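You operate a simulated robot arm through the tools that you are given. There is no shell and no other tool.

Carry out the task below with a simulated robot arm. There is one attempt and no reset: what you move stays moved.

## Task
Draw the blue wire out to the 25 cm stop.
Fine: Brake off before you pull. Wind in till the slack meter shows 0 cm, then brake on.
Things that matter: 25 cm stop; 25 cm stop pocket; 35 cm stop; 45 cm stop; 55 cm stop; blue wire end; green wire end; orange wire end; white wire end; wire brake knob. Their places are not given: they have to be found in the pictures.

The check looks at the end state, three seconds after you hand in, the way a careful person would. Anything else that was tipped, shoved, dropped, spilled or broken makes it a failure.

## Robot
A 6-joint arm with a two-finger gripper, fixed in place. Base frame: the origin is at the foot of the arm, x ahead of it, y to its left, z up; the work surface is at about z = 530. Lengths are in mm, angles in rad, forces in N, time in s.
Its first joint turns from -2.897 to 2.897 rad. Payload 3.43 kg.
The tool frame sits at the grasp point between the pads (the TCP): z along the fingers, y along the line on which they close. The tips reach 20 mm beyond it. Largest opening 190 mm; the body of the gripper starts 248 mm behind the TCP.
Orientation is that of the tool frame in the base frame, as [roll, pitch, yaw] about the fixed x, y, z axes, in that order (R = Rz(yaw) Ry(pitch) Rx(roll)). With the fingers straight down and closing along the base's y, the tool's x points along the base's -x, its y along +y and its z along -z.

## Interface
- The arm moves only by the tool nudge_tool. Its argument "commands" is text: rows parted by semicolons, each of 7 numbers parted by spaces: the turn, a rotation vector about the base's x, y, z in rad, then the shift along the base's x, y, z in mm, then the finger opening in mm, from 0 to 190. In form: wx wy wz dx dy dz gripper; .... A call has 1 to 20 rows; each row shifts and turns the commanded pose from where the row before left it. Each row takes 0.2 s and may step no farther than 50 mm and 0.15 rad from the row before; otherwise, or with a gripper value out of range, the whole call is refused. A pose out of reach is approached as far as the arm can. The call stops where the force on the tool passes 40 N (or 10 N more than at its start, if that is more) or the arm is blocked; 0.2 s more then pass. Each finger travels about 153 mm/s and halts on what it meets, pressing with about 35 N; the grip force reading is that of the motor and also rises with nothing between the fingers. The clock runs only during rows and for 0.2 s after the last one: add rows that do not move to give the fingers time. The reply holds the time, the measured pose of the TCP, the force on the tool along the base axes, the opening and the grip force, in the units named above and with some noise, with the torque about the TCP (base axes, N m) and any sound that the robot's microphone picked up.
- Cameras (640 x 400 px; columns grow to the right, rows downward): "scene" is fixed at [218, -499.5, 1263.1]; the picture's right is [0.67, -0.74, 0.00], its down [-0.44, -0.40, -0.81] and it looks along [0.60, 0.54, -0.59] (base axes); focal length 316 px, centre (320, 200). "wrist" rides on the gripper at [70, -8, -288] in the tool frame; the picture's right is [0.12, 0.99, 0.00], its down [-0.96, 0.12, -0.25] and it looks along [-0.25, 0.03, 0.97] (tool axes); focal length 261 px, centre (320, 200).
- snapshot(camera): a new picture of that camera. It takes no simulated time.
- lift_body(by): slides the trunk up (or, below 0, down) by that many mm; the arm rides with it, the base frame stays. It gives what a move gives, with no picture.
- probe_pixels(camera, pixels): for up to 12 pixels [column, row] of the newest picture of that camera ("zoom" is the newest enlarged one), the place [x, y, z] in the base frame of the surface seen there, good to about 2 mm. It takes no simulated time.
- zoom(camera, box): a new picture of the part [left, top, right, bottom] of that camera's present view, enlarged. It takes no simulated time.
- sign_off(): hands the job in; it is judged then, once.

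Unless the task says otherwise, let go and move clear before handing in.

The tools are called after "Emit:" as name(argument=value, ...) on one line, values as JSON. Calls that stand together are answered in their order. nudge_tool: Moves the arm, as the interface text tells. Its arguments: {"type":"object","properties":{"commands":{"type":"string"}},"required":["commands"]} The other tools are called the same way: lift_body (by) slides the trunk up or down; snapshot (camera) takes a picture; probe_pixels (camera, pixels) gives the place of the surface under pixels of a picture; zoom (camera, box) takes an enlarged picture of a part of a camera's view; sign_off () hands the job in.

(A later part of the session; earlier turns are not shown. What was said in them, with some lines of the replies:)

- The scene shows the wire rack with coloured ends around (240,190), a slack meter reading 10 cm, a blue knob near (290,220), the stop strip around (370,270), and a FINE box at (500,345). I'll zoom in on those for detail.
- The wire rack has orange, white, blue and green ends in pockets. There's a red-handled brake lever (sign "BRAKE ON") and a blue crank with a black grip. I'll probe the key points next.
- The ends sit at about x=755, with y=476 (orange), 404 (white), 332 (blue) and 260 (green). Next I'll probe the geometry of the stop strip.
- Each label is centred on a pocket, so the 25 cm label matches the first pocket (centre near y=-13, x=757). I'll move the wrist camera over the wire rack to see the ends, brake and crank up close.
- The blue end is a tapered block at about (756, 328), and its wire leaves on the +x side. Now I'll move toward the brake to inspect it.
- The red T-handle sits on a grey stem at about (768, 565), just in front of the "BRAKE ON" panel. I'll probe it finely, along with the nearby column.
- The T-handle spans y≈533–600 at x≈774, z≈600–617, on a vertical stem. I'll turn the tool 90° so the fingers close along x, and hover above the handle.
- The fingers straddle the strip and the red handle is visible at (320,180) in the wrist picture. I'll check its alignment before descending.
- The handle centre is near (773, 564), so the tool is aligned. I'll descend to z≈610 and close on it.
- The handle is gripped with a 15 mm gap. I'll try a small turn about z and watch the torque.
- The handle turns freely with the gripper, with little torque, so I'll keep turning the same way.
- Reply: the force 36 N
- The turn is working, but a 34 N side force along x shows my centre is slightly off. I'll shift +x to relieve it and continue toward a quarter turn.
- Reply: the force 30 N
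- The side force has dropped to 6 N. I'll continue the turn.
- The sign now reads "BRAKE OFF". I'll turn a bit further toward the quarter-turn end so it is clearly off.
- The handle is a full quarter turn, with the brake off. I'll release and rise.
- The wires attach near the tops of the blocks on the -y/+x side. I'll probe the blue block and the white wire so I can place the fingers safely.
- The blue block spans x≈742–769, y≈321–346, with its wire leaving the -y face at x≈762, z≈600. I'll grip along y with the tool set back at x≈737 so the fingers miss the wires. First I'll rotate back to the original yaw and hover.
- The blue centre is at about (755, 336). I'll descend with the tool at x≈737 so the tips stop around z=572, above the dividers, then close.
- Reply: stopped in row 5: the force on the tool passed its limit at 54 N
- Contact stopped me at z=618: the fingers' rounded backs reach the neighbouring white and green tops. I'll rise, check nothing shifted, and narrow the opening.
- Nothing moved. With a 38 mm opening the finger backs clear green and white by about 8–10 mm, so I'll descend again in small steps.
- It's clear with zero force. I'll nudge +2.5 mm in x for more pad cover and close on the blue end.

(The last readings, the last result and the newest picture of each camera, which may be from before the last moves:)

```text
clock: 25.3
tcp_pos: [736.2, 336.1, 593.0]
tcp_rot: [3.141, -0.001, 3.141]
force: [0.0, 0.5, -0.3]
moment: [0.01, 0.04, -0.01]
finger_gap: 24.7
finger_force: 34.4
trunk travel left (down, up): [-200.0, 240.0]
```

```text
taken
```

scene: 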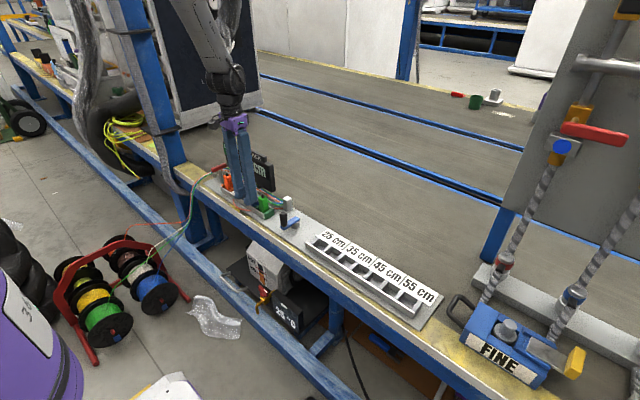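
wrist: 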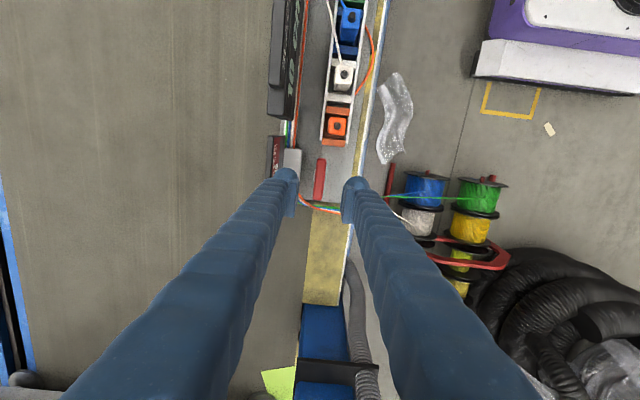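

The blue end is gripped with a 24.7 mm gap. I'll lift straight up slowly.

Emit:
nudge_tool(commands="0 0 0 0 0 15 18;0 0 0 0 0 20 18;0 0 0 0 0 25 18;0 0 0 0 0 30 18;0 0 0 0 0 30 18;0 0 0 0 0 0 18")

Emit:
zoom(camera="scene", box=[205, 130, 305, 230])

Emit:
snapshot(camera="wrist")

```text
clock: 26.7
tcp_pos: [738.7, 333.9, 712.8]
tcp_rot: [-3.142, 0.0, -3.139]
force: [-1.1, 0.0, 0.0]
moment: [0.02, 0.02, -0.02]
finger_gap: 24.5
finger_force: 35.5
trunk travel left (down, up): [-200.0, 240.0]
```

```text
4.00 times, centred on (255, 180) of scene
```

zoom: 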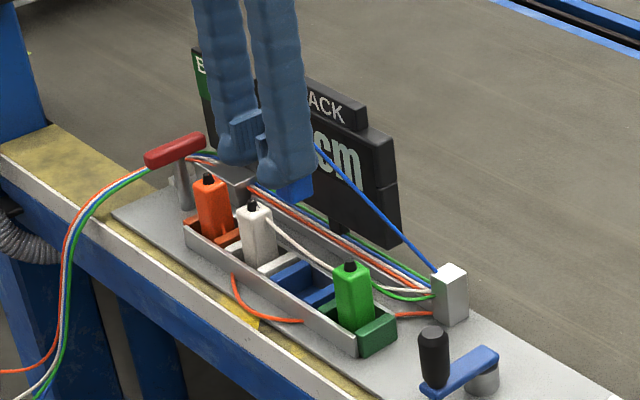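

```text
taken
```

wrist: 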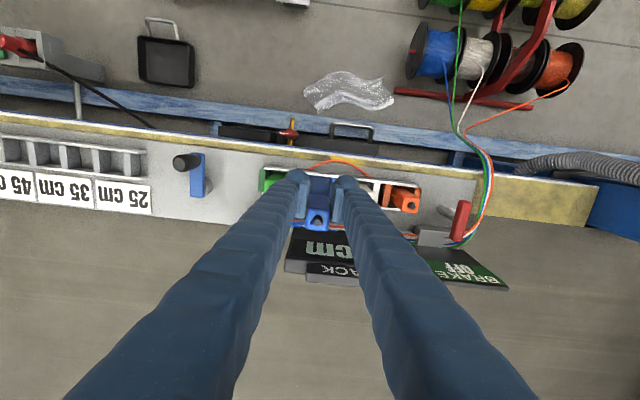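

The blue end is lifted and its wire runs cleanly to the post. I'll carry it along -y over to the 25 cm pocket at this height.

Emit:
nudge_tool(commands="0 0 0 0 -20 0 18;0 0 0 0 -35 0 18;0 0 0 0 -35 0 18;0 0 0 0 -35 0 18;0 0 0 0 -35 0 18;0 0 0 0 -35 0 18;0 0 0 0 -35 0 18;0 0 0 0 -35 0 18;0 0 0 0 -35 0 18;0 0 0 0 -30 0 18;0 0 0 0 -17 0 18;0 0 0 0 0 0 18")

Emit:
snapshot(camera="scene")

Emit:
zoom(camera="scene", box=[230, 130, 390, 280])

Emit:
zoom(camera="wrist", box=[220, 130, 420, 260])

```text
clock: 29.3
tcp_pos: [738.7, -8.8, 712.1]
tcp_rot: [3.14, 0.0, -3.141]
force: [0.3, -0.5, -0.3]
moment: [0.03, 0.03, 0.02]
finger_gap: 24.4
finger_force: 34.9
trunk travel left (down, up): [-200.0, 240.0]
```

```text
taken
```

scene: 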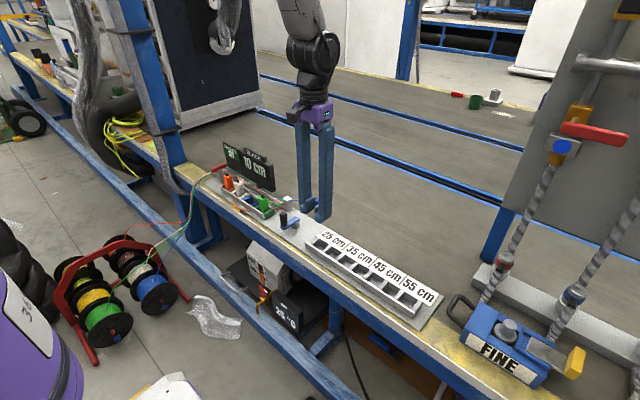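

```text
2.67 times, centred on (310, 205) of scene
```

zoom: 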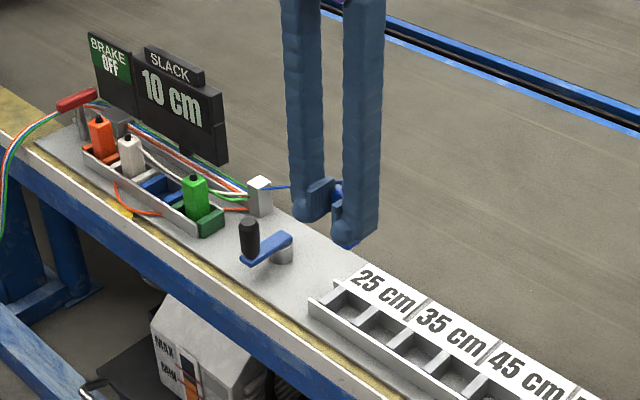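

```text
3.08 times, centred on (320, 195) of wrist
```

zoom: 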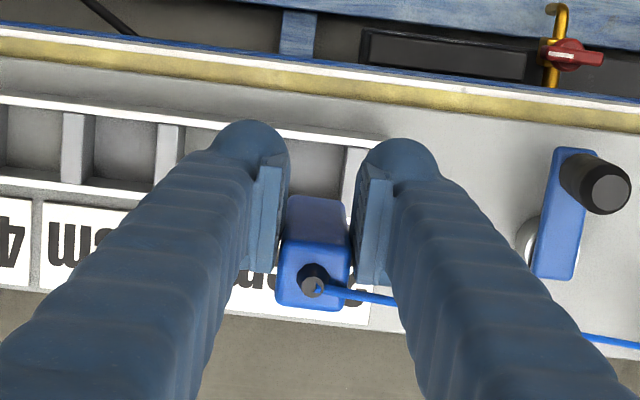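

The blue end hovers above the first pocket. I'll measure the pocket's inner edges and the end's position precisely.

Emit:
zoom(camera="scene", box=[300, 225, 350, 265])

Emit:
probe_pixels(camera="zoom", pixels=[[90, 195], [140, 190], [180, 215], [250, 260], [300, 290], [210, 200], [60, 180], [180, 290], [200, 250], [290, 330], [155, 220], [150, 155]])

Emit:
zoom(camera="wrist", box=[280, 160, 350, 240])

Emit:
probe_pixels(camera="zoom", pixels=[[170, 270], [300, 290], [200, 215], [290, 210], [250, 110], [250, 60], [330, 80], [230, 320]])

```text
10.00 times, centred on (325, 245) of scene
```

zoom: 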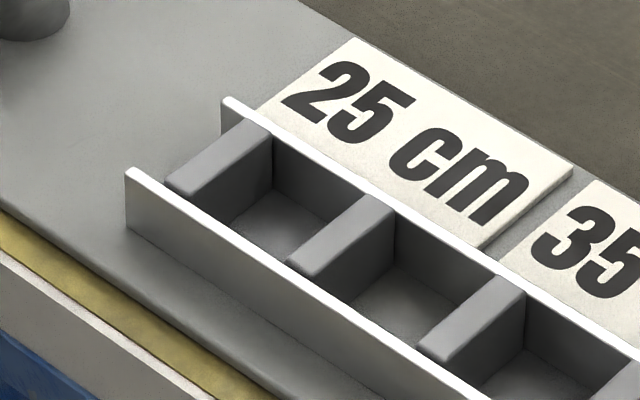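

```text
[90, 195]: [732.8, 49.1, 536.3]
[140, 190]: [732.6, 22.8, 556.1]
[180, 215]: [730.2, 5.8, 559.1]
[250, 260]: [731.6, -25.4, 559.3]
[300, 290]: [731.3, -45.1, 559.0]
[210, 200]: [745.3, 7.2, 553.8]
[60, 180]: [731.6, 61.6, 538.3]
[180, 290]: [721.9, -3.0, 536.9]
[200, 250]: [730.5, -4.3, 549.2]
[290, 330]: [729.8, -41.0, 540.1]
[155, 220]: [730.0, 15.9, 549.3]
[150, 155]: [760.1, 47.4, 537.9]
```

```text
5.00 times, centred on (315, 200) of wrist
```

zoom: 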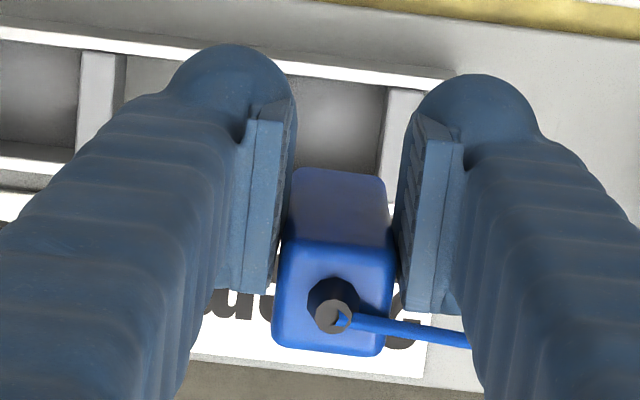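

```text
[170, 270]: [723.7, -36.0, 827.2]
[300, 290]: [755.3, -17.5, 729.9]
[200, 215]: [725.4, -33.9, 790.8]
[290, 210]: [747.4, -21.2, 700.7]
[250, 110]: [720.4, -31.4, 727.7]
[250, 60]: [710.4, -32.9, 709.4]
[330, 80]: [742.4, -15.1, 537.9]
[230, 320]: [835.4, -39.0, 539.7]
```

Emit:
zoom(camera="scene", box=[300, 225, 350, 265])

Emit:
probe_pixels(camera="zoom", pixels=[[185, 170], [225, 170], [215, 160], [310, 245], [350, 250], [340, 232], [440, 330], [480, 335], [240, 105], [300, 140], [300, 230], [275, 160]])

Emit:
zoom(camera="scene", box=[300, 170, 350, 220])

Emit:
probe_pixels(camera="zoom", pixels=[[190, 210], [205, 190], [215, 230], [180, 240], [200, 250], [210, 210]])

```text
10.00 times, centred on (325, 245) of scene
```

zoom: 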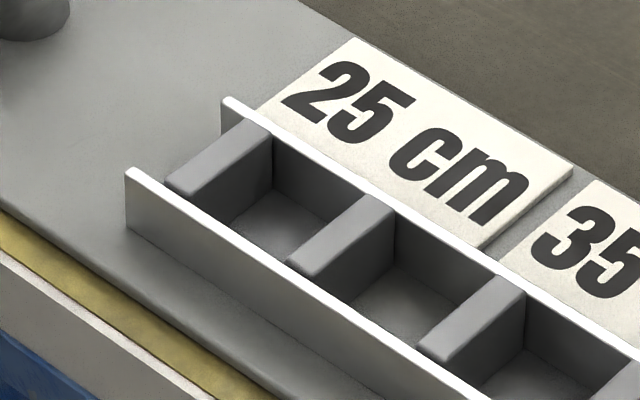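

```text
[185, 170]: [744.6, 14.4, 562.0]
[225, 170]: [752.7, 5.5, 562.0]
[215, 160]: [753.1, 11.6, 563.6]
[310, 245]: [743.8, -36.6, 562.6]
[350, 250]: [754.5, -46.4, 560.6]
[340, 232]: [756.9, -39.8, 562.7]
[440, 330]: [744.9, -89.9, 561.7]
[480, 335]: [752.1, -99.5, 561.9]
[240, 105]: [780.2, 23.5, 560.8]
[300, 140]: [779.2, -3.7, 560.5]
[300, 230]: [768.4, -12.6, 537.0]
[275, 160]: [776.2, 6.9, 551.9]
```

```text
8.00 times, centred on (325, 195) of scene
```

zoom: 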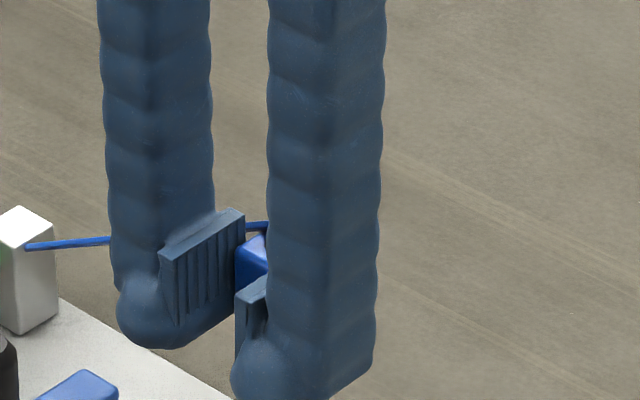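

```text
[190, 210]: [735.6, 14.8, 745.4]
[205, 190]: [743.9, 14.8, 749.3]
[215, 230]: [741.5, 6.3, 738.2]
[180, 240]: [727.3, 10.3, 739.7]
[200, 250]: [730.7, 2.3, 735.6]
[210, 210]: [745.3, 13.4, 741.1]
```

The pocket is centred at about (756, -14.7) and is roughly 40 mm wide. I'll shift 5.5 mm in -y and lower toward the seating height, z≈593.

Emit:
nudge_tool(commands="0 0 0 -1.5 -5.5 0 18;0 0 0 0 0 -30 18;0 0 0 0 0 -30 18;0 0 0 0 0 -20 18;0 0 0 0 0 0 18")

Emit:
zoom(camera="scene", box=[280, 180, 370, 270])

Emit:
zoom(camera="wrist", box=[260, 130, 380, 240])

```text
clock: 30.5
tcp_pos: [735.8, -15.2, 632.1]
tcp_rot: [-3.141, 0.0, -3.141]
force: [0.4, 0.1, 0.2]
moment: [-0.03, -0.02, 0.01]
finger_gap: 24.3
finger_force: 35.1
trunk travel left (down, up): [-200.0, 240.0]
```

```text
4.44 times, centred on (325, 225) of scene
```

zoom: 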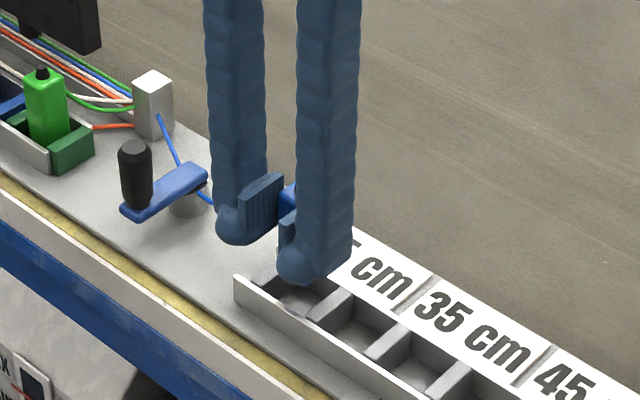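

```text
3.64 times, centred on (320, 185) of wrist
```

zoom: 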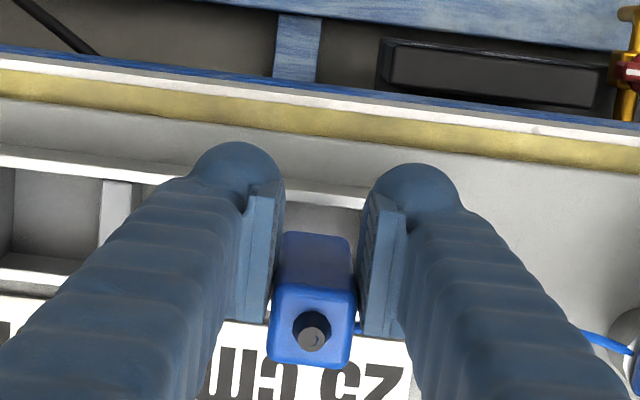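

It's aligned, so I'll lower slowly into the pocket and watch the force.

Emit:
nudge_tool(commands="0 0 0 0.8 0 -8 18;0 0 0 0 0 -8 18;0 0 0 0 0 -8 18;0 0 0 0 0 -7 18;0 0 0 0 0 -5 18;0 0 0 0 0 0 18")

Emit:
zoom(camera="scene", box=[280, 190, 370, 270])

Emit:
zoom(camera="wrist", box=[260, 130, 380, 240])

```text
clock: 31.9
tcp_pos: [737.8, -14.8, 595.9]
tcp_rot: [3.141, 0.0, -3.14]
force: [-0.3, 0.0, -0.9]
moment: [0.0, -0.03, 0.0]
finger_gap: 24.4
finger_force: 35.0
trunk travel left (down, up): [-200.0, 240.0]
```

```text
5.00 times, centred on (325, 230) of scene
```

zoom: 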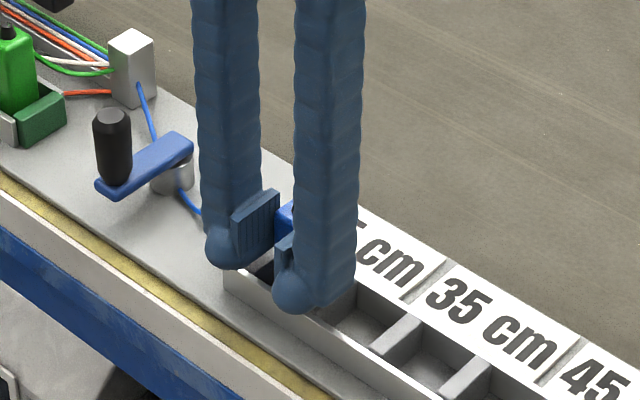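

```text
3.64 times, centred on (320, 185) of wrist
```

zoom: 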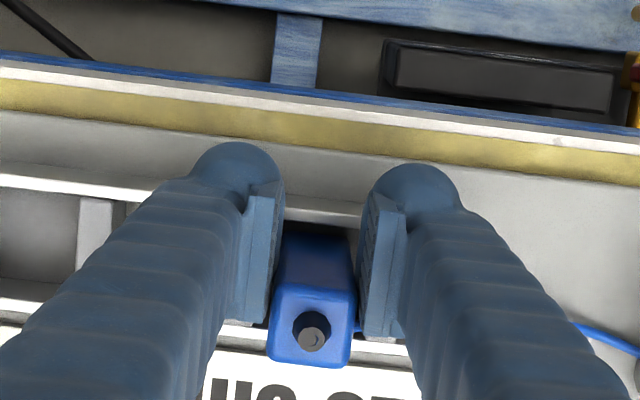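

There's no contact at z≈596 yet. I'll lower in 1 mm steps until it seats.

Emit:
nudge_tool(commands="0 0 0 0 0 -1 18;0 0 0 0 0 -1 18;0 0 0 0 0 -1 18;0 0 0 0 0 0 18")

```text
clock: 32.9
tcp_pos: [736.3, -16.0, 593.7]
tcp_rot: [3.141, 0.0, -3.14]
force: [0.0, -0.7, -0.2]
moment: [-0.01, 0.01, -0.06]
finger_gap: 24.2
finger_force: 35.0
trunk travel left (down, up): [-200.0, 240.0]
```

Emit:
nudge_tool(commands="0 0 0 0 0 -1 18;0 0 0 0 0 -1 18;0 0 0 0 0 0 18")

```text
clock: 33.7
tcp_pos: [736.9, -15.6, 593.3]
tcp_rot: [-3.141, 0.004, -3.14]
force: [-3.6, -2.2, 21.9]
moment: [-0.02, -0.19, -0.05]
finger_gap: 24.4
finger_force: 35.3
trunk travel left (down, up): [-200.0, 240.0]
```

An upward 22 N at z=593.3 means it is seated on the pocket floor. I'll relieve the push and release gently.

Emit:
nudge_tool(commands="0 0 0 0 0 1.5 18;0 0 0 0 0 0 26;0 0 0 0 0 0 30;0 0 0 0 0 0 36;0 0 0 0 0 0 38;0 0 0 0 0 20 38;0 0 0 0 0 30 38;0 0 0 0 0 40 38;0 0 0 0 0 40 38;0 0 0 0 0 0 38")

Emit:
zoom(camera="scene", box=[210, 130, 390, 290])

Emit:
zoom(camera="scene", box=[270, 190, 360, 270])

Emit:
zoom(camera="wrist", box=[240, 110, 480, 260])

```text
clock: 35.9
tcp_pos: [737.3, -13.8, 724.2]
tcp_rot: [3.141, -0.001, -3.14]
force: [-1.5, 0.2, 0.2]
moment: [-0.01, 0.0, 0.01]
finger_gap: 37.9
finger_force: 0.1
trunk travel left (down, up): [-200.0, 240.0]
```

```text
2.50 times, centred on (300, 210) of scene
```

zoom: 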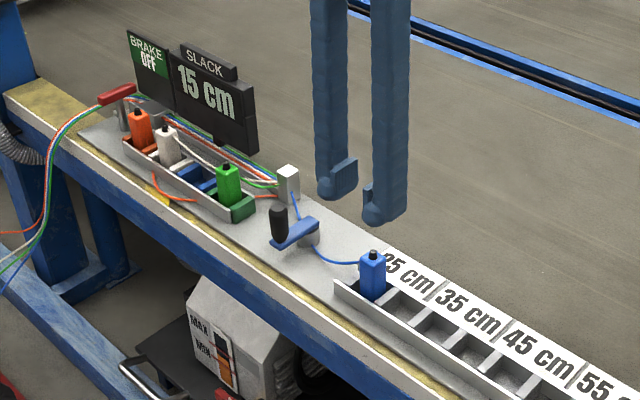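

```text
5.00 times, centred on (315, 230) of scene
```

zoom: 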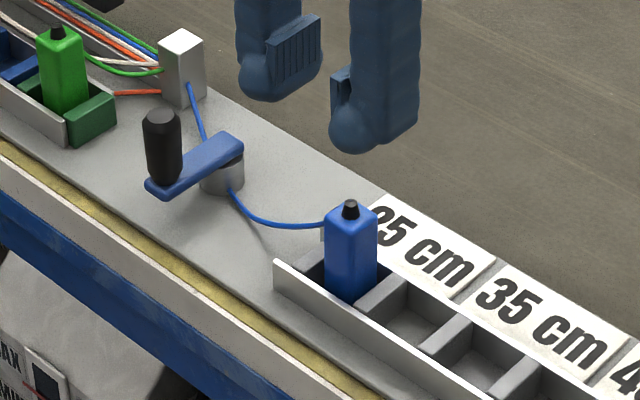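

```text
2.67 times, centred on (360, 185) of wrist
```

zoom: 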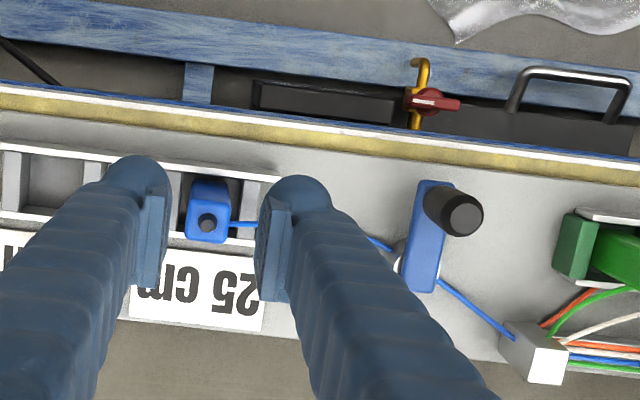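

The blue end stands in the 25 cm pocket, and the slack meter now reads 15 cm. Next is the crank, so I'll measure its grip and hub precisely.

Emit:
zoom(camera="scene", box=[270, 190, 320, 240])

Emit:
probe_pixels(camera="zoom", pixels=[[167, 150], [145, 145], [185, 150], [165, 180], [165, 225], [135, 240], [160, 255], [275, 180], [290, 170], [270, 250], [250, 195], [310, 200]])

Emit:
zoom(camera="wrist", box=[380, 160, 460, 240])

Emit:
probe_pixels(camera="zoom", pixels=[[320, 100], [240, 90], [300, 140], [210, 130], [180, 260], [160, 280], [280, 60], [220, 100], [200, 60], [230, 270]])

```text
8.00 times, centred on (295, 215) of scene
```

zoom: 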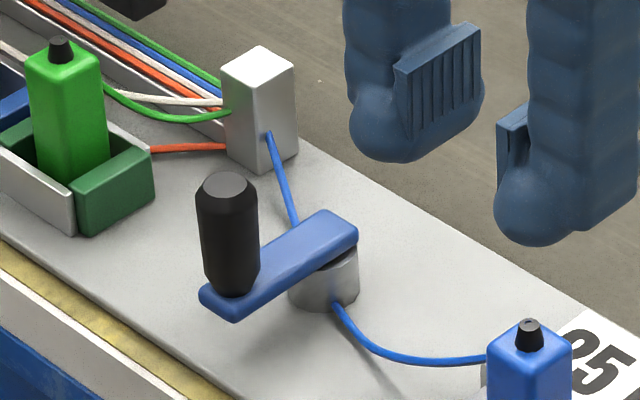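

```text
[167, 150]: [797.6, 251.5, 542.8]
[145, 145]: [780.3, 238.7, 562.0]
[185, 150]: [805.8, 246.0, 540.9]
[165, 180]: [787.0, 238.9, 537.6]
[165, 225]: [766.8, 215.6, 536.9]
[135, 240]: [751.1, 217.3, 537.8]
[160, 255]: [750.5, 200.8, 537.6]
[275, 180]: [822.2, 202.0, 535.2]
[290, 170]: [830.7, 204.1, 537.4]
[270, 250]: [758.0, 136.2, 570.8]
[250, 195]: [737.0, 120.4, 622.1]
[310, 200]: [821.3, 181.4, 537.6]
```

```text
5.00 times, centred on (420, 200) of wrist
```

zoom: 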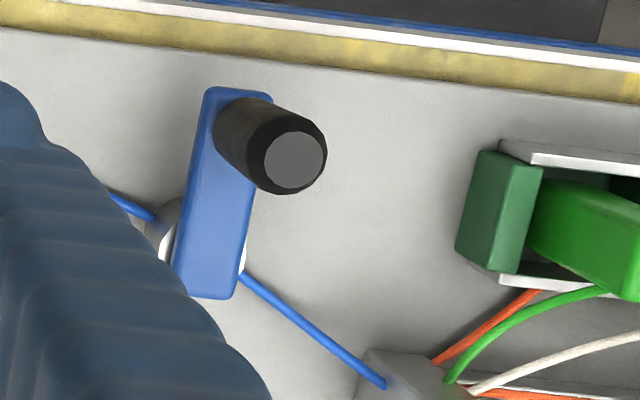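

```text
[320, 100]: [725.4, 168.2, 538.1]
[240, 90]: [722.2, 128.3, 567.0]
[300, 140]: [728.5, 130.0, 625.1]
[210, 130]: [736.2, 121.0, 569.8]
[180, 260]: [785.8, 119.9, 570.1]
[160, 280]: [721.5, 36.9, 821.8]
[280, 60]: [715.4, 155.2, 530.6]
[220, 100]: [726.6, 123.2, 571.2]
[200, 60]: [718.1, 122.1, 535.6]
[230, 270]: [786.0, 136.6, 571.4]
```

Emit:
zoom(camera="scene", box=[270, 190, 320, 240])

Emit:
probe_pixels(camera="zoom", pixels=[[230, 182], [205, 195], [255, 195], [230, 230], [205, 225], [255, 230], [230, 280], [325, 215], [355, 235], [230, 315], [325, 285], [295, 245]])

```text
8.00 times, centred on (295, 215) of scene
```

zoom: 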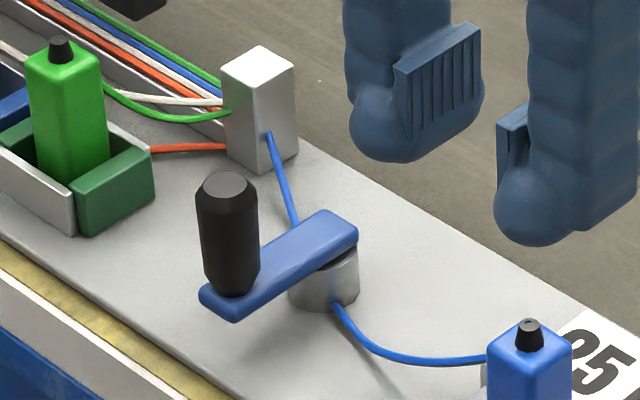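

```text
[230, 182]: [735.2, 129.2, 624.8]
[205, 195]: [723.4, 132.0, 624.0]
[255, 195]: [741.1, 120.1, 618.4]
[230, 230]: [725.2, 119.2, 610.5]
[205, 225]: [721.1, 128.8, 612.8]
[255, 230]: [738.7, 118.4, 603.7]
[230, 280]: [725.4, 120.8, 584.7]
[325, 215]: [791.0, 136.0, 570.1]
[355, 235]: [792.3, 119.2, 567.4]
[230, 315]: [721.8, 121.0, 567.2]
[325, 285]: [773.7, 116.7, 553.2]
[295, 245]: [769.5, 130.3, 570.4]
```

The crank grip is centred at (732.5, 128.5), z≈575–625, and the hub is near (785, 128), so the radius is about 52 mm. I'll move over, descend and grip.

Emit:
nudge_tool(commands="0 0 0 0 40 0 50;0 0 0 0 40 0 60;0 0 0 0 40 0 60;0 0 0 -4.5 23 0 60;0 0 0 0 0 0 60;0 0 0 0 0 -40 60;0 0 0 0 0 -40 60;0 0 0 0 0 -20 60;0 0 0 0 0 -11 60;0 0 0 0 0 0 60")

Emit:
zoom(camera="scene", box=[250, 160, 350, 260])

Emit:
zoom(camera="wrist", box=[240, 110, 400, 240])

```text
clock: 38.1
tcp_pos: [731.4, 127.9, 612.6]
tcp_rot: [-3.141, 0.0, -3.141]
force: [0.5, 0.5, -0.6]
moment: [0.01, 0.0, -0.01]
finger_gap: 59.9
finger_force: 0.0
trunk travel left (down, up): [-200.0, 240.0]
```

```text
4.00 times, centred on (300, 210) of scene
```

zoom: 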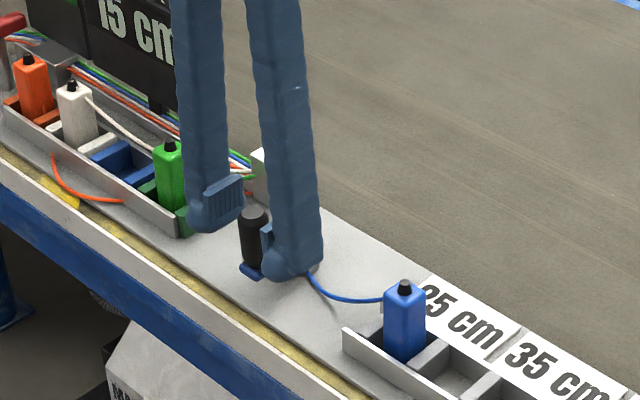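

```text
3.08 times, centred on (320, 175) of wrist
```

zoom: 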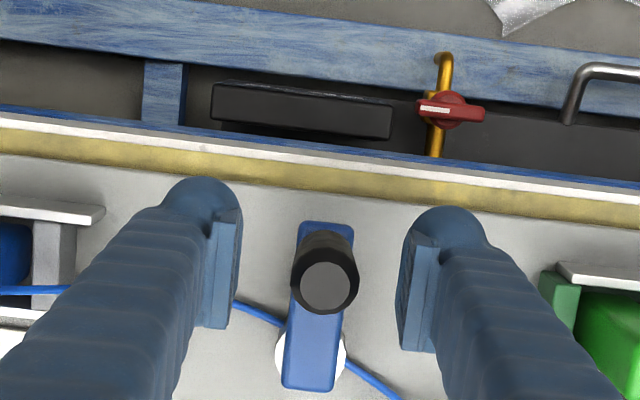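

The grip is centred between the fingers, so I'll close on it.

Emit:
nudge_tool(commands="0 0 0 1 0.5 0 40;0 0 0 0 0 0 25;0 0 0 0 0 0 16;0 0 0 0 0 0 16;0 0 0 0 0 0 16")

```text
clock: 39.3
tcp_pos: [733.2, 129.2, 613.1]
tcp_rot: [3.14, 0.001, -3.138]
force: [-3.1, 25.9, -1.4]
moment: [0.22, 0.02, 0.16]
finger_gap: 22.6
finger_force: 45.1
trunk travel left (down, up): [-200.0, 240.0]
```

It's gripped, with a 26 N side load along +y from being slightly off-centre. I'll try a small clockwise turn (seen from above, +y at this point) and watch the meter.

Emit:
nudge_tool(commands="0 0 0 0 3 0 16;0 0 0 0.3 3 0 16;0 0 0 0.7 4 0 16;0 0 0 0 0 0 16")

Emit:
zoom(camera="scene", box=[210, 130, 330, 250])

```text
clock: 40.3
tcp_pos: [732.1, 137.9, 611.1]
tcp_rot: [-3.141, 0.0, -3.14]
force: [-8.8, -7.1, -3.6]
moment: [-0.07, 0.28, -0.42]
finger_gap: 22.7
finger_force: 45.7
trunk travel left (down, up): [-200.0, 240.0]
```

```text
3.33 times, centred on (270, 190) of scene
```

zoom: 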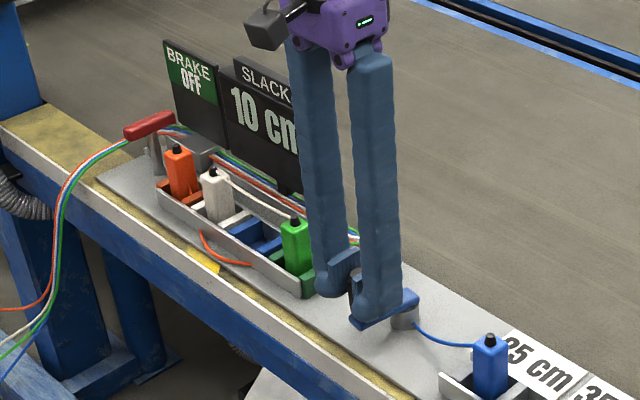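

The meter dropped from 15 to 10 cm, so clockwise winds in. I'll continue in small arcs and check each time.

Emit:
nudge_tool(commands="0 0 0 1 2 0 16;0 0 0 0.5 2 0 16;0 0 0 0.7 2 0 16;0 0 0 0 0 0 16")

Emit:
zoom(camera="scene", box=[210, 130, 330, 250])

```text
clock: 41.3
tcp_pos: [734.7, 143.4, 612.3]
tcp_rot: [-3.14, -0.001, -3.138]
force: [-13.4, -1.6, -8.3]
moment: [-0.01, 0.15, -0.24]
finger_gap: 22.3
finger_force: 44.8
trunk travel left (down, up): [-200.0, 240.0]
```

```text
3.33 times, centred on (270, 190) of scene
```

zoom: 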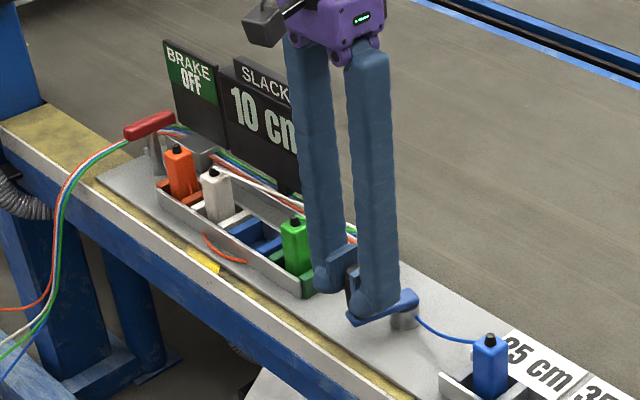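

Emit:
nudge_tool(commands="0 0 0 0.5 3.6 0 16;0 0 0 1.5 3.6 0 16;0 0 0 1.8 3.5 0 16;0 0 0 2.1 3.5 0 16;0 0 0 0 0 0 16")

Emit:
zoom(camera="scene", box=[210, 130, 330, 250])

```text
clock: 42.5
tcp_pos: [744.4, 158.8, 613.0]
tcp_rot: [3.14, 0.002, -3.141]
force: [-0.8, -8.5, -5.3]
moment: [-0.08, 0.27, -0.36]
finger_gap: 22.7
finger_force: 44.7
trunk travel left (down, up): [-200.0, 240.0]
```

```text
3.33 times, centred on (270, 190) of scene
```

zoom: 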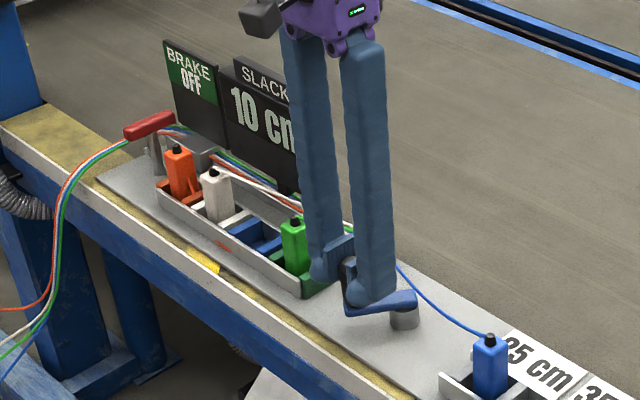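

The meter still reads 10 cm and the wire is tightening. I'll continue the arc.

Emit:
nudge_tool(commands="0 0 0 2.2 3.3 0 16;0 0 0 2.5 3.0 0 16;0 0 0 2.7 2.7 0 16;0 0 0 2.9 2.4 0 16;0 0 0 0 0 0 16")

Emit:
zoom(camera="scene", box=[210, 130, 330, 250])

```text
clock: 43.7
tcp_pos: [752.9, 168.6, 612.8]
tcp_rot: [3.139, 0.001, -3.14]
force: [-1.5, -9.2, 7.9]
moment: [-0.14, 0.27, -0.41]
finger_gap: 22.6
finger_force: 44.8
trunk travel left (down, up): [-200.0, 240.0]
```

```text
3.33 times, centred on (270, 190) of scene
```

zoom: 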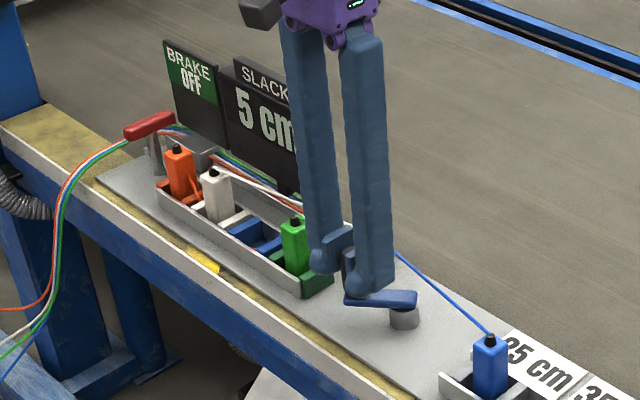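

The meter reads 5 cm at about 0.9 rad of turn. I'll continue carefully in small arcs toward 0.

Emit:
nudge_tool(commands="0 0 0 3 2.3 0 16;0 0 0 3.2 2.0 0 16;0 0 0 3.3 1.7 0 16;0 0 0 0 0 0 16")

Emit:
zoom(camera="scene", box=[210, 130, 330, 250])

```text
clock: 44.7
tcp_pos: [762.6, 174.9, 613.2]
tcp_rot: [3.14, 0.001, -3.138]
force: [-4.5, -11.7, -2.3]
moment: [-0.09, 0.11, -0.41]
finger_gap: 22.4
finger_force: 45.2
trunk travel left (down, up): [-200.0, 240.0]
```

```text
3.33 times, centred on (270, 190) of scene
```

zoom: 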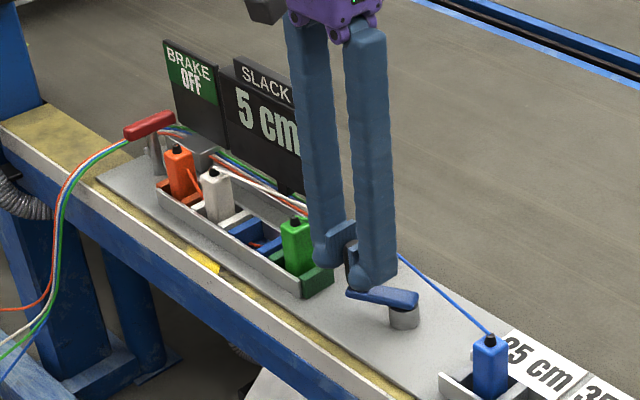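

Emit:
nudge_tool(commands="0 0 0 3.2 1.6 0 16;0 0 0 3.3 1.2 0 16;0 0 0 3.3 0.9 0 16;0 0 0 0 0 0 16")

Emit:
zoom(camera="scene", box=[210, 130, 330, 250])

```text
clock: 45.7
tcp_pos: [771.4, 178.7, 613.0]
tcp_rot: [3.139, 0.001, -3.14]
force: [-6.3, -15.5, -6.1]
moment: [-0.12, 0.27, -0.46]
finger_gap: 22.8
finger_force: 44.7
trunk travel left (down, up): [-200.0, 240.0]
```

```text
3.33 times, centred on (270, 190) of scene
```

zoom: 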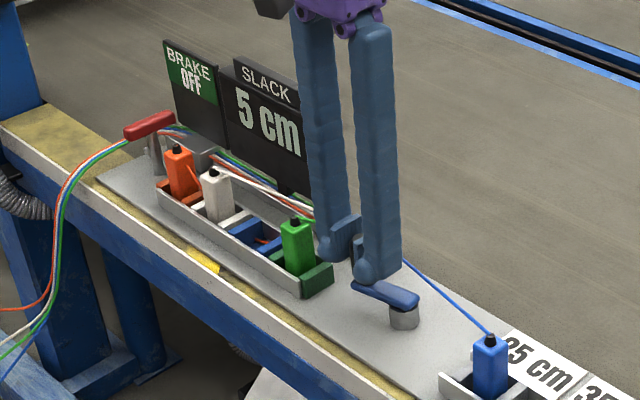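

Emit:
nudge_tool(commands="0 0 0 3.4 0.3 0 16;0 0 0 3.4 0 0 16;0 0 0 3.4 0 0 16;0 0 0 0 0 0 16")

Emit:
zoom(camera="scene", box=[210, 130, 330, 250])

```text
clock: 46.7
tcp_pos: [782.3, 179.9, 613.8]
tcp_rot: [3.141, 0.001, -3.139]
force: [-7.5, -0.5, -5.4]
moment: [0.02, 0.29, -0.38]
finger_gap: 22.7
finger_force: 45.1
trunk travel left (down, up): [-200.0, 240.0]
```

```text
3.33 times, centred on (270, 190) of scene
```

zoom: 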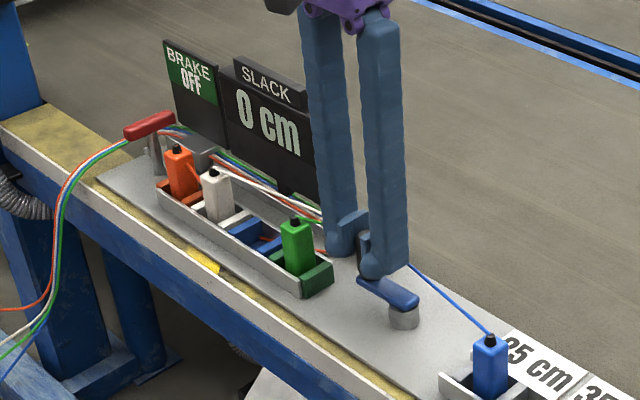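

The meter reads 0 cm. I'll add a very small extra arc so the reading isn't on the threshold, then recheck.

Emit:
nudge_tool(commands="0 0 0 2.5 0 0 16;0 0 0 2.5 0 0 16;0 0 0 0 0 0 16")

Emit:
zoom(camera="scene", box=[210, 130, 330, 250])

Emit:
zoom(camera="scene", box=[280, 190, 360, 270])

```text
clock: 47.5
tcp_pos: [787.6, 180.9, 613.1]
tcp_rot: [3.141, -0.001, -3.139]
force: [-7.2, -6.0, -5.7]
moment: [-0.06, 0.17, -0.35]
finger_gap: 22.5
finger_force: 44.4
trunk travel left (down, up): [-200.0, 240.0]
```

```text
3.33 times, centred on (270, 190) of scene
```

zoom: 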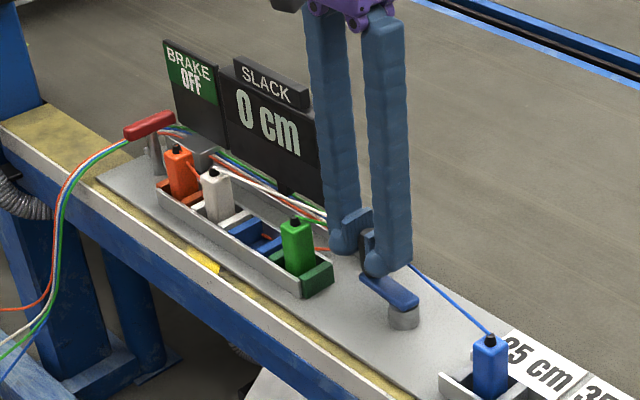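

```text
5.00 times, centred on (320, 230) of scene
```

zoom: 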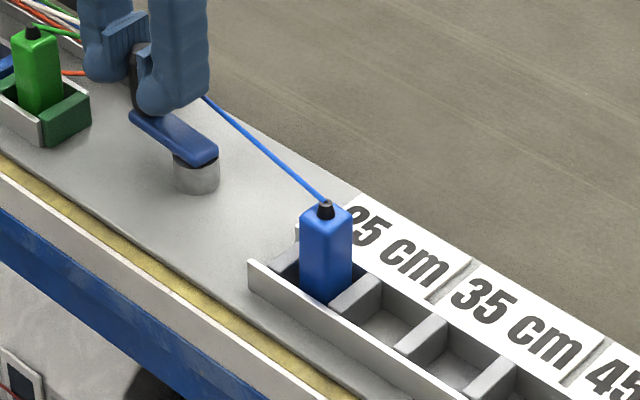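

The meter shows 0 cm, the wire is straight and the blue end is upright in its pocket. I'll release the crank and rise.

Emit:
nudge_tool(commands="0 0 0 -1 -0.5 0 16;0 0 0 0 0 0 26;0 0 0 0 0 0 34;0 0 0 0 0 0 40;0 0 0 0 0 25 40;0 0 0 0 0 40 40;0 0 0 0 0 40 40;0 0 0 0 0 45 40;0 0 0 0 0 0 40")

Emit:
zoom(camera="scene", box=[210, 130, 350, 270])

Emit:
snapshot(camera="wrist")

```text
clock: 49.5
tcp_pos: [786.4, 178.2, 763.3]
tcp_rot: [-3.14, 0.001, -3.138]
force: [-0.4, -0.2, 0.4]
moment: [-0.01, -0.07, 0.01]
finger_gap: 39.8
finger_force: 0.1
trunk travel left (down, up): [-200.0, 240.0]
```

```text
2.86 times, centred on (280, 200) of scene
```

zoom: 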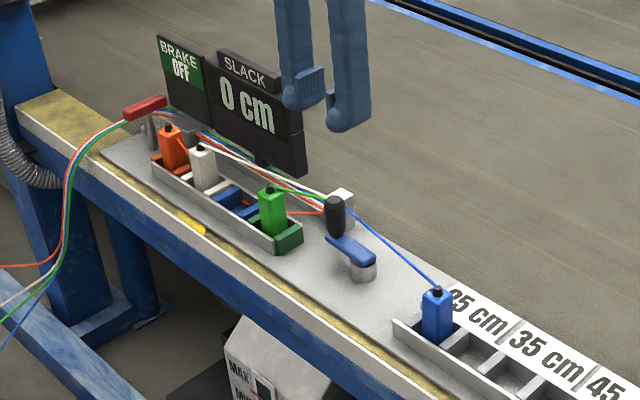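

```text
taken
```

wrist: 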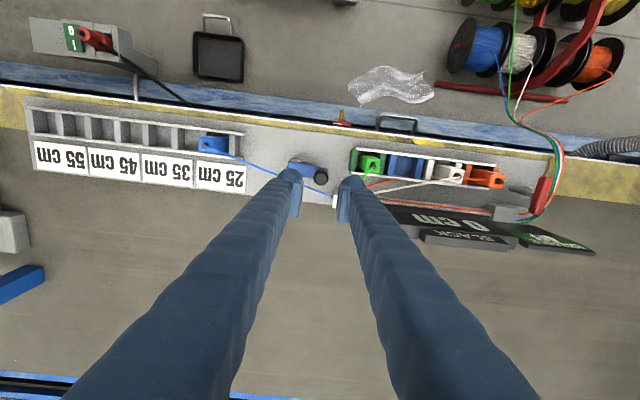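

The crank stays put and the meter holds at 0 cm. Next I'll move back over the brake handle, rotating the tool to the same yaw I released it at.

Emit:
nudge_tool(commands="0 0 0.15 -0.6 19.5 0 50;0 0 0.15 -0.6 19.5 0 50;0 0 0.15 -0.6 19.5 0 50;0 0 0.15 -0.6 19.5 0 50;0 0 0.15 -0.6 19.5 0 50;0 0 0.15 -0.6 19.5 0 50;0 0 0.15 -0.6 19.5 0 50;0 0 0.15 -0.6 19.5 0 50;0 0 0.15 -0.6 19.5 0 50;0 0 0.15 -0.6 19.5 0 50;0 0 0.15 -0.6 19.5 0 50;0 0 0.15 -0.6 19.5 0 50;0 0 0.15 -0.6 19.5 0 50;0 0 0.15 -0.6 19.5 0 50;0 0 0.15 -0.6 19.5 0 50;0 0 0.15 -0.6 19.5 0 50;0 0 0.15 -0.6 19.5 0 50;0 0 0.15 -0.6 19.5 0 50;0 0 0.15 -0.6 19.5 0 50;0 0 0.15 0 14 0 50")

Emit:
nudge_tool(commands="0 0 0.09 0 0 0 50;0 0 0 0 0 0 50")

Emit:
snapshot(camera="wrist")

Emit:
zoom(camera="wrist", box=[270, 140, 370, 240])

Emit:
probe_pixels(camera="zoom", pixels=[[320, 150], [320, 200], [320, 250], [300, 200], [340, 200], [320, 100]])

Emit:
zoom(camera="scene", box=[200, 140, 260, 200])

Emit:
probe_pixels(camera="zoom", pixels=[[130, 140], [230, 95], [180, 118], [180, 130], [150, 130], [200, 110]])

```text
clock: 53.7
tcp_pos: [774.9, 563.9, 761.7]
tcp_rot: [3.14, 0.001, -0.141]
force: [0.9, 0.5, -0.4]
moment: [-0.02, -0.02, -0.01]
finger_gap: 49.7
finger_force: 0.1
trunk travel left (down, up): [-200.0, 240.0]
```

```text
clock: 54.3
tcp_pos: [775.1, 563.7, 762.2]
tcp_rot: [-3.142, 0.003, -0.052]
force: [0.4, 0.1, 0.3]
moment: [-0.01, -0.01, 0.01]
finger_gap: 49.9
finger_force: 0.1
trunk travel left (down, up): [-200.0, 240.0]
```

```text
taken
```

wrist: 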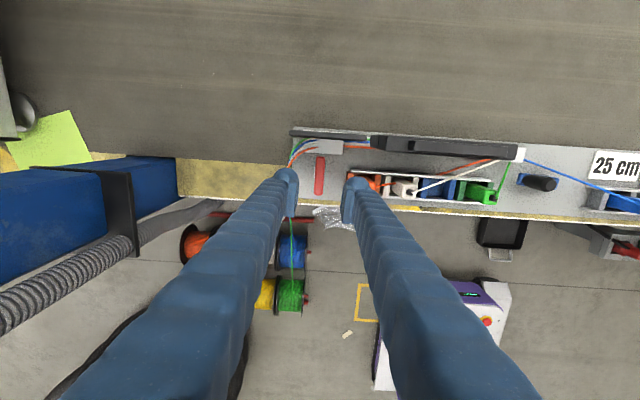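

```text
4.00 times, centred on (320, 190) of wrist
```

zoom: 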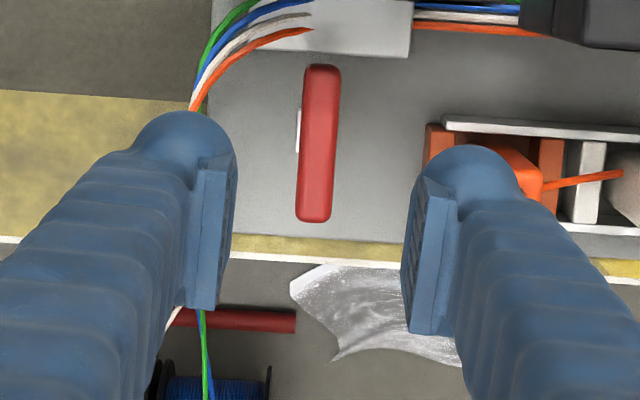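

```text
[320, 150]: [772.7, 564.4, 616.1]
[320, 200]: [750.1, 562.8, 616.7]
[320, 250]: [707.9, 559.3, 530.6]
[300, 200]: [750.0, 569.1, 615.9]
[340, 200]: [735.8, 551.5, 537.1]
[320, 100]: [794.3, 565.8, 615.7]
```

```text
6.67 times, centred on (230, 170) of scene
```

zoom: 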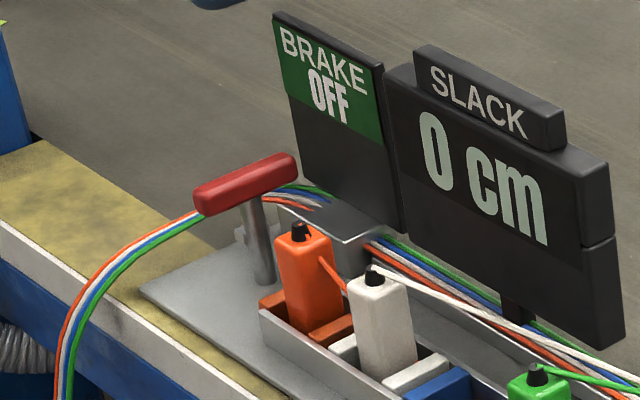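

```text
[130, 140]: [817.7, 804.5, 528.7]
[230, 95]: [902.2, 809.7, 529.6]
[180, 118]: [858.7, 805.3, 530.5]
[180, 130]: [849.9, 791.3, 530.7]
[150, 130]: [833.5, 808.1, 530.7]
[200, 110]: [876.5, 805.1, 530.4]
```

The handle is at (773, 564), still in the off position, and nothing else has moved. I'll descend and grip it.

Emit:
nudge_tool(commands="0 0 0 -0.5 0.5 -45 50;0 0 0 0 0 -45 50;0 0 0 0 0 -35 50;0 0 0 0 0 -25 50;0 0 0 0 0 0 50;0 0 0 0 0 0 30;0 0 0 0 0 0 20;0 0 0 0 0 0 10;0 0 0 0 0 0 10")

```text
clock: 56.3
tcp_pos: [775.1, 564.6, 613.5]
tcp_rot: [-3.14, 0.001, -0.051]
force: [2.2, 18.5, -4.6]
moment: [0.19, -0.05, -0.02]
finger_gap: 15.0
finger_force: 45.0
trunk travel left (down, up): [-200.0, 240.0]
```

It's gripped with a small side load. I'll relieve it, then turn the handle back.

Emit:
nudge_tool(commands="0 0 0 0 2 0 10;0 0 -0.12 0 0 0 10;0 0 -0.12 0 0 0 10;0 0 -0.12 0 0 0 10;0 0 0 0 0 0 10")

```text
clock: 57.5
tcp_pos: [774.8, 565.5, 613.9]
tcp_rot: [3.141, 0.001, -0.412]
force: [2.1, -4.1, 12.7]
moment: [-0.08, -0.05, 0.02]
finger_gap: 15.1
finger_force: 45.1
trunk travel left (down, up): [-200.0, 240.0]
```

Emit:
nudge_tool(commands="0 0 -0.12 0 0 -1 10;0 0 -0.12 0 0 0 10;0 0 -0.12 0 0 0 10;0 0 -0.12 0 0 0 10;0 0 0 0 0 0 10")

Emit:
zoom(camera="scene", box=[200, 120, 280, 200])

```text
clock: 58.7
tcp_pos: [775.5, 564.7, 613.4]
tcp_rot: [-3.14, 0.001, -0.893]
force: [5.7, -12.6, 21.1]
moment: [-0.17, -0.11, -0.01]
finger_gap: 14.8
finger_force: 45.0
trunk travel left (down, up): [-200.0, 240.0]
```

```text
5.00 times, centred on (240, 160) of scene
```

zoom: 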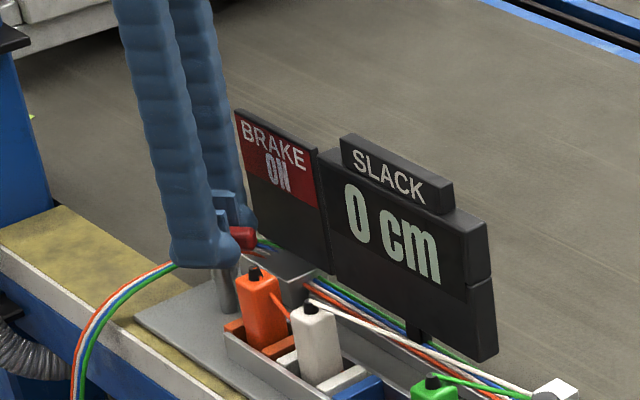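

The sign reads "BRAKE ON" with slack at 0 cm. I'll finish the turn back to the original handle position, relieving the side force.

Emit:
nudge_tool(commands="0 0 0 0 -1.5 2 10;0 0 -0.12 0 0 0 10;0 0 -0.12 0 0 0 10;0 0 -0.12 0 0 0 10;0 0 -0.12 0 0 0 10;0 0 -0.12 0 0 0 10;0 0 -0.07 0 0 0 10;0 0 0 0 0 0 10")

```text
clock: 60.5
tcp_pos: [775.7, 564.8, 613.7]
tcp_rot: [3.142, 0.003, -1.562]
force: [9.7, 2.7, 4.9]
moment: [0.05, -0.05, -0.01]
finger_gap: 15.4
finger_force: 45.0
trunk travel left (down, up): [-200.0, 240.0]
```

The handle is back at its original angle. I'll release, rise and check everything.

Emit:
nudge_tool(commands="0 0 0 1 0 0 10;0 0 0 0 0 0 30;0 0 0 0 0 0 45;0 0 0 0 0 0 45;0 0 0 0 0 30 45;0 0 0 0 0 40 45;0 0 0 0 0 45 45;0 0 0 0 0 45 45;0 0 0 0 0 45 45;0 0 0 0 0 0 45")

Emit:
snapshot(camera="scene")

Emit:
zoom(camera="scene", box=[200, 130, 320, 240])

Emit:
zoom(camera="scene", box=[270, 190, 390, 300])

```text
clock: 62.7
tcp_pos: [777.3, 566.6, 821.2]
tcp_rot: [3.141, 0.002, -1.562]
force: [0.4, 0.0, 0.2]
moment: [0.05, -0.02, 0.01]
finger_gap: 45.0
finger_force: 0.3
trunk travel left (down, up): [-200.0, 240.0]
```

```text
taken
```

scene: 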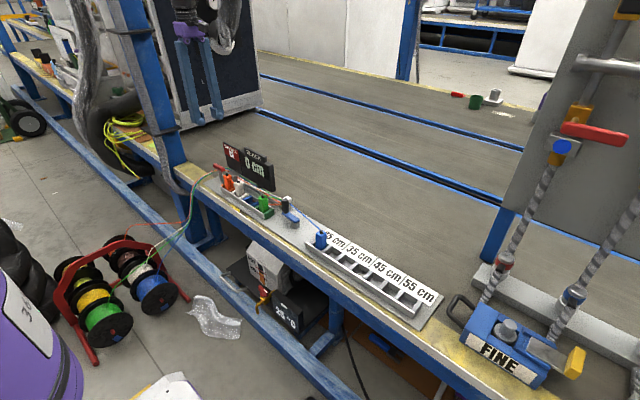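

```text
3.64 times, centred on (260, 185) of scene
```

zoom: 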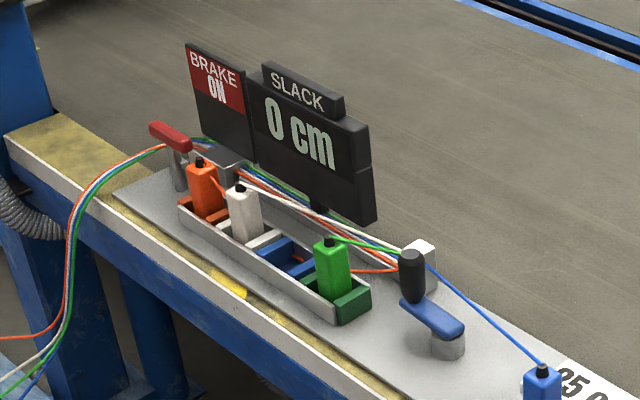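

```text
3.64 times, centred on (330, 245) of scene
```

zoom: 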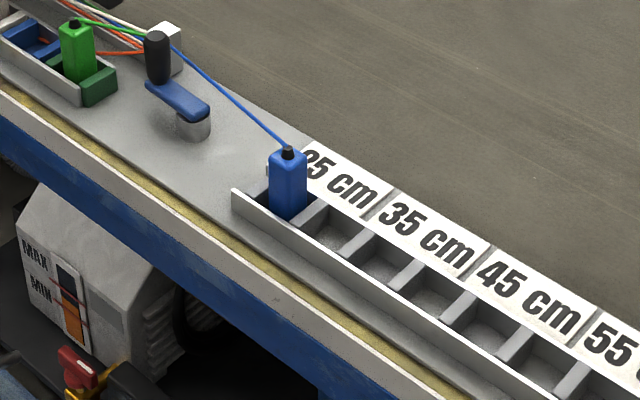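

The final pictures show "BRAKE ON" and slack at 0 cm. The blue end is upright in the 25 cm pocket, the orange, white and green ends are in their home slots, and the arm is clear. I'm handing in.

Emit:
sign_off()

```text
The job is handed in.
```

The blue wire is drawn out to the 25 cm stop, and its end stands upright in the 25 cm pocket. The final pictures, taken just before I handed in, show the slack meter at 0 cm and the sign reading "BRAKE ON".

- **Order:** I turned the brake off before pulling. I then wound in until the meter went from 15 cm to 0 cm, and turned the brake back on.
- **Contact on the way:** My first descent onto the blue end stopped on contact, with a 54 N force. The fingers had most likely touched the tops of the white or green ends. Pictures taken afterwards showed nothing had moved, and I went back in with a narrower opening.
- **Other wires:** The orange, white and green ends are still in their home slots. Winding in also took up the slack in those wires, so the orange loop in front of the rack is gone.

The arm had let go and moved clear before I handed in.
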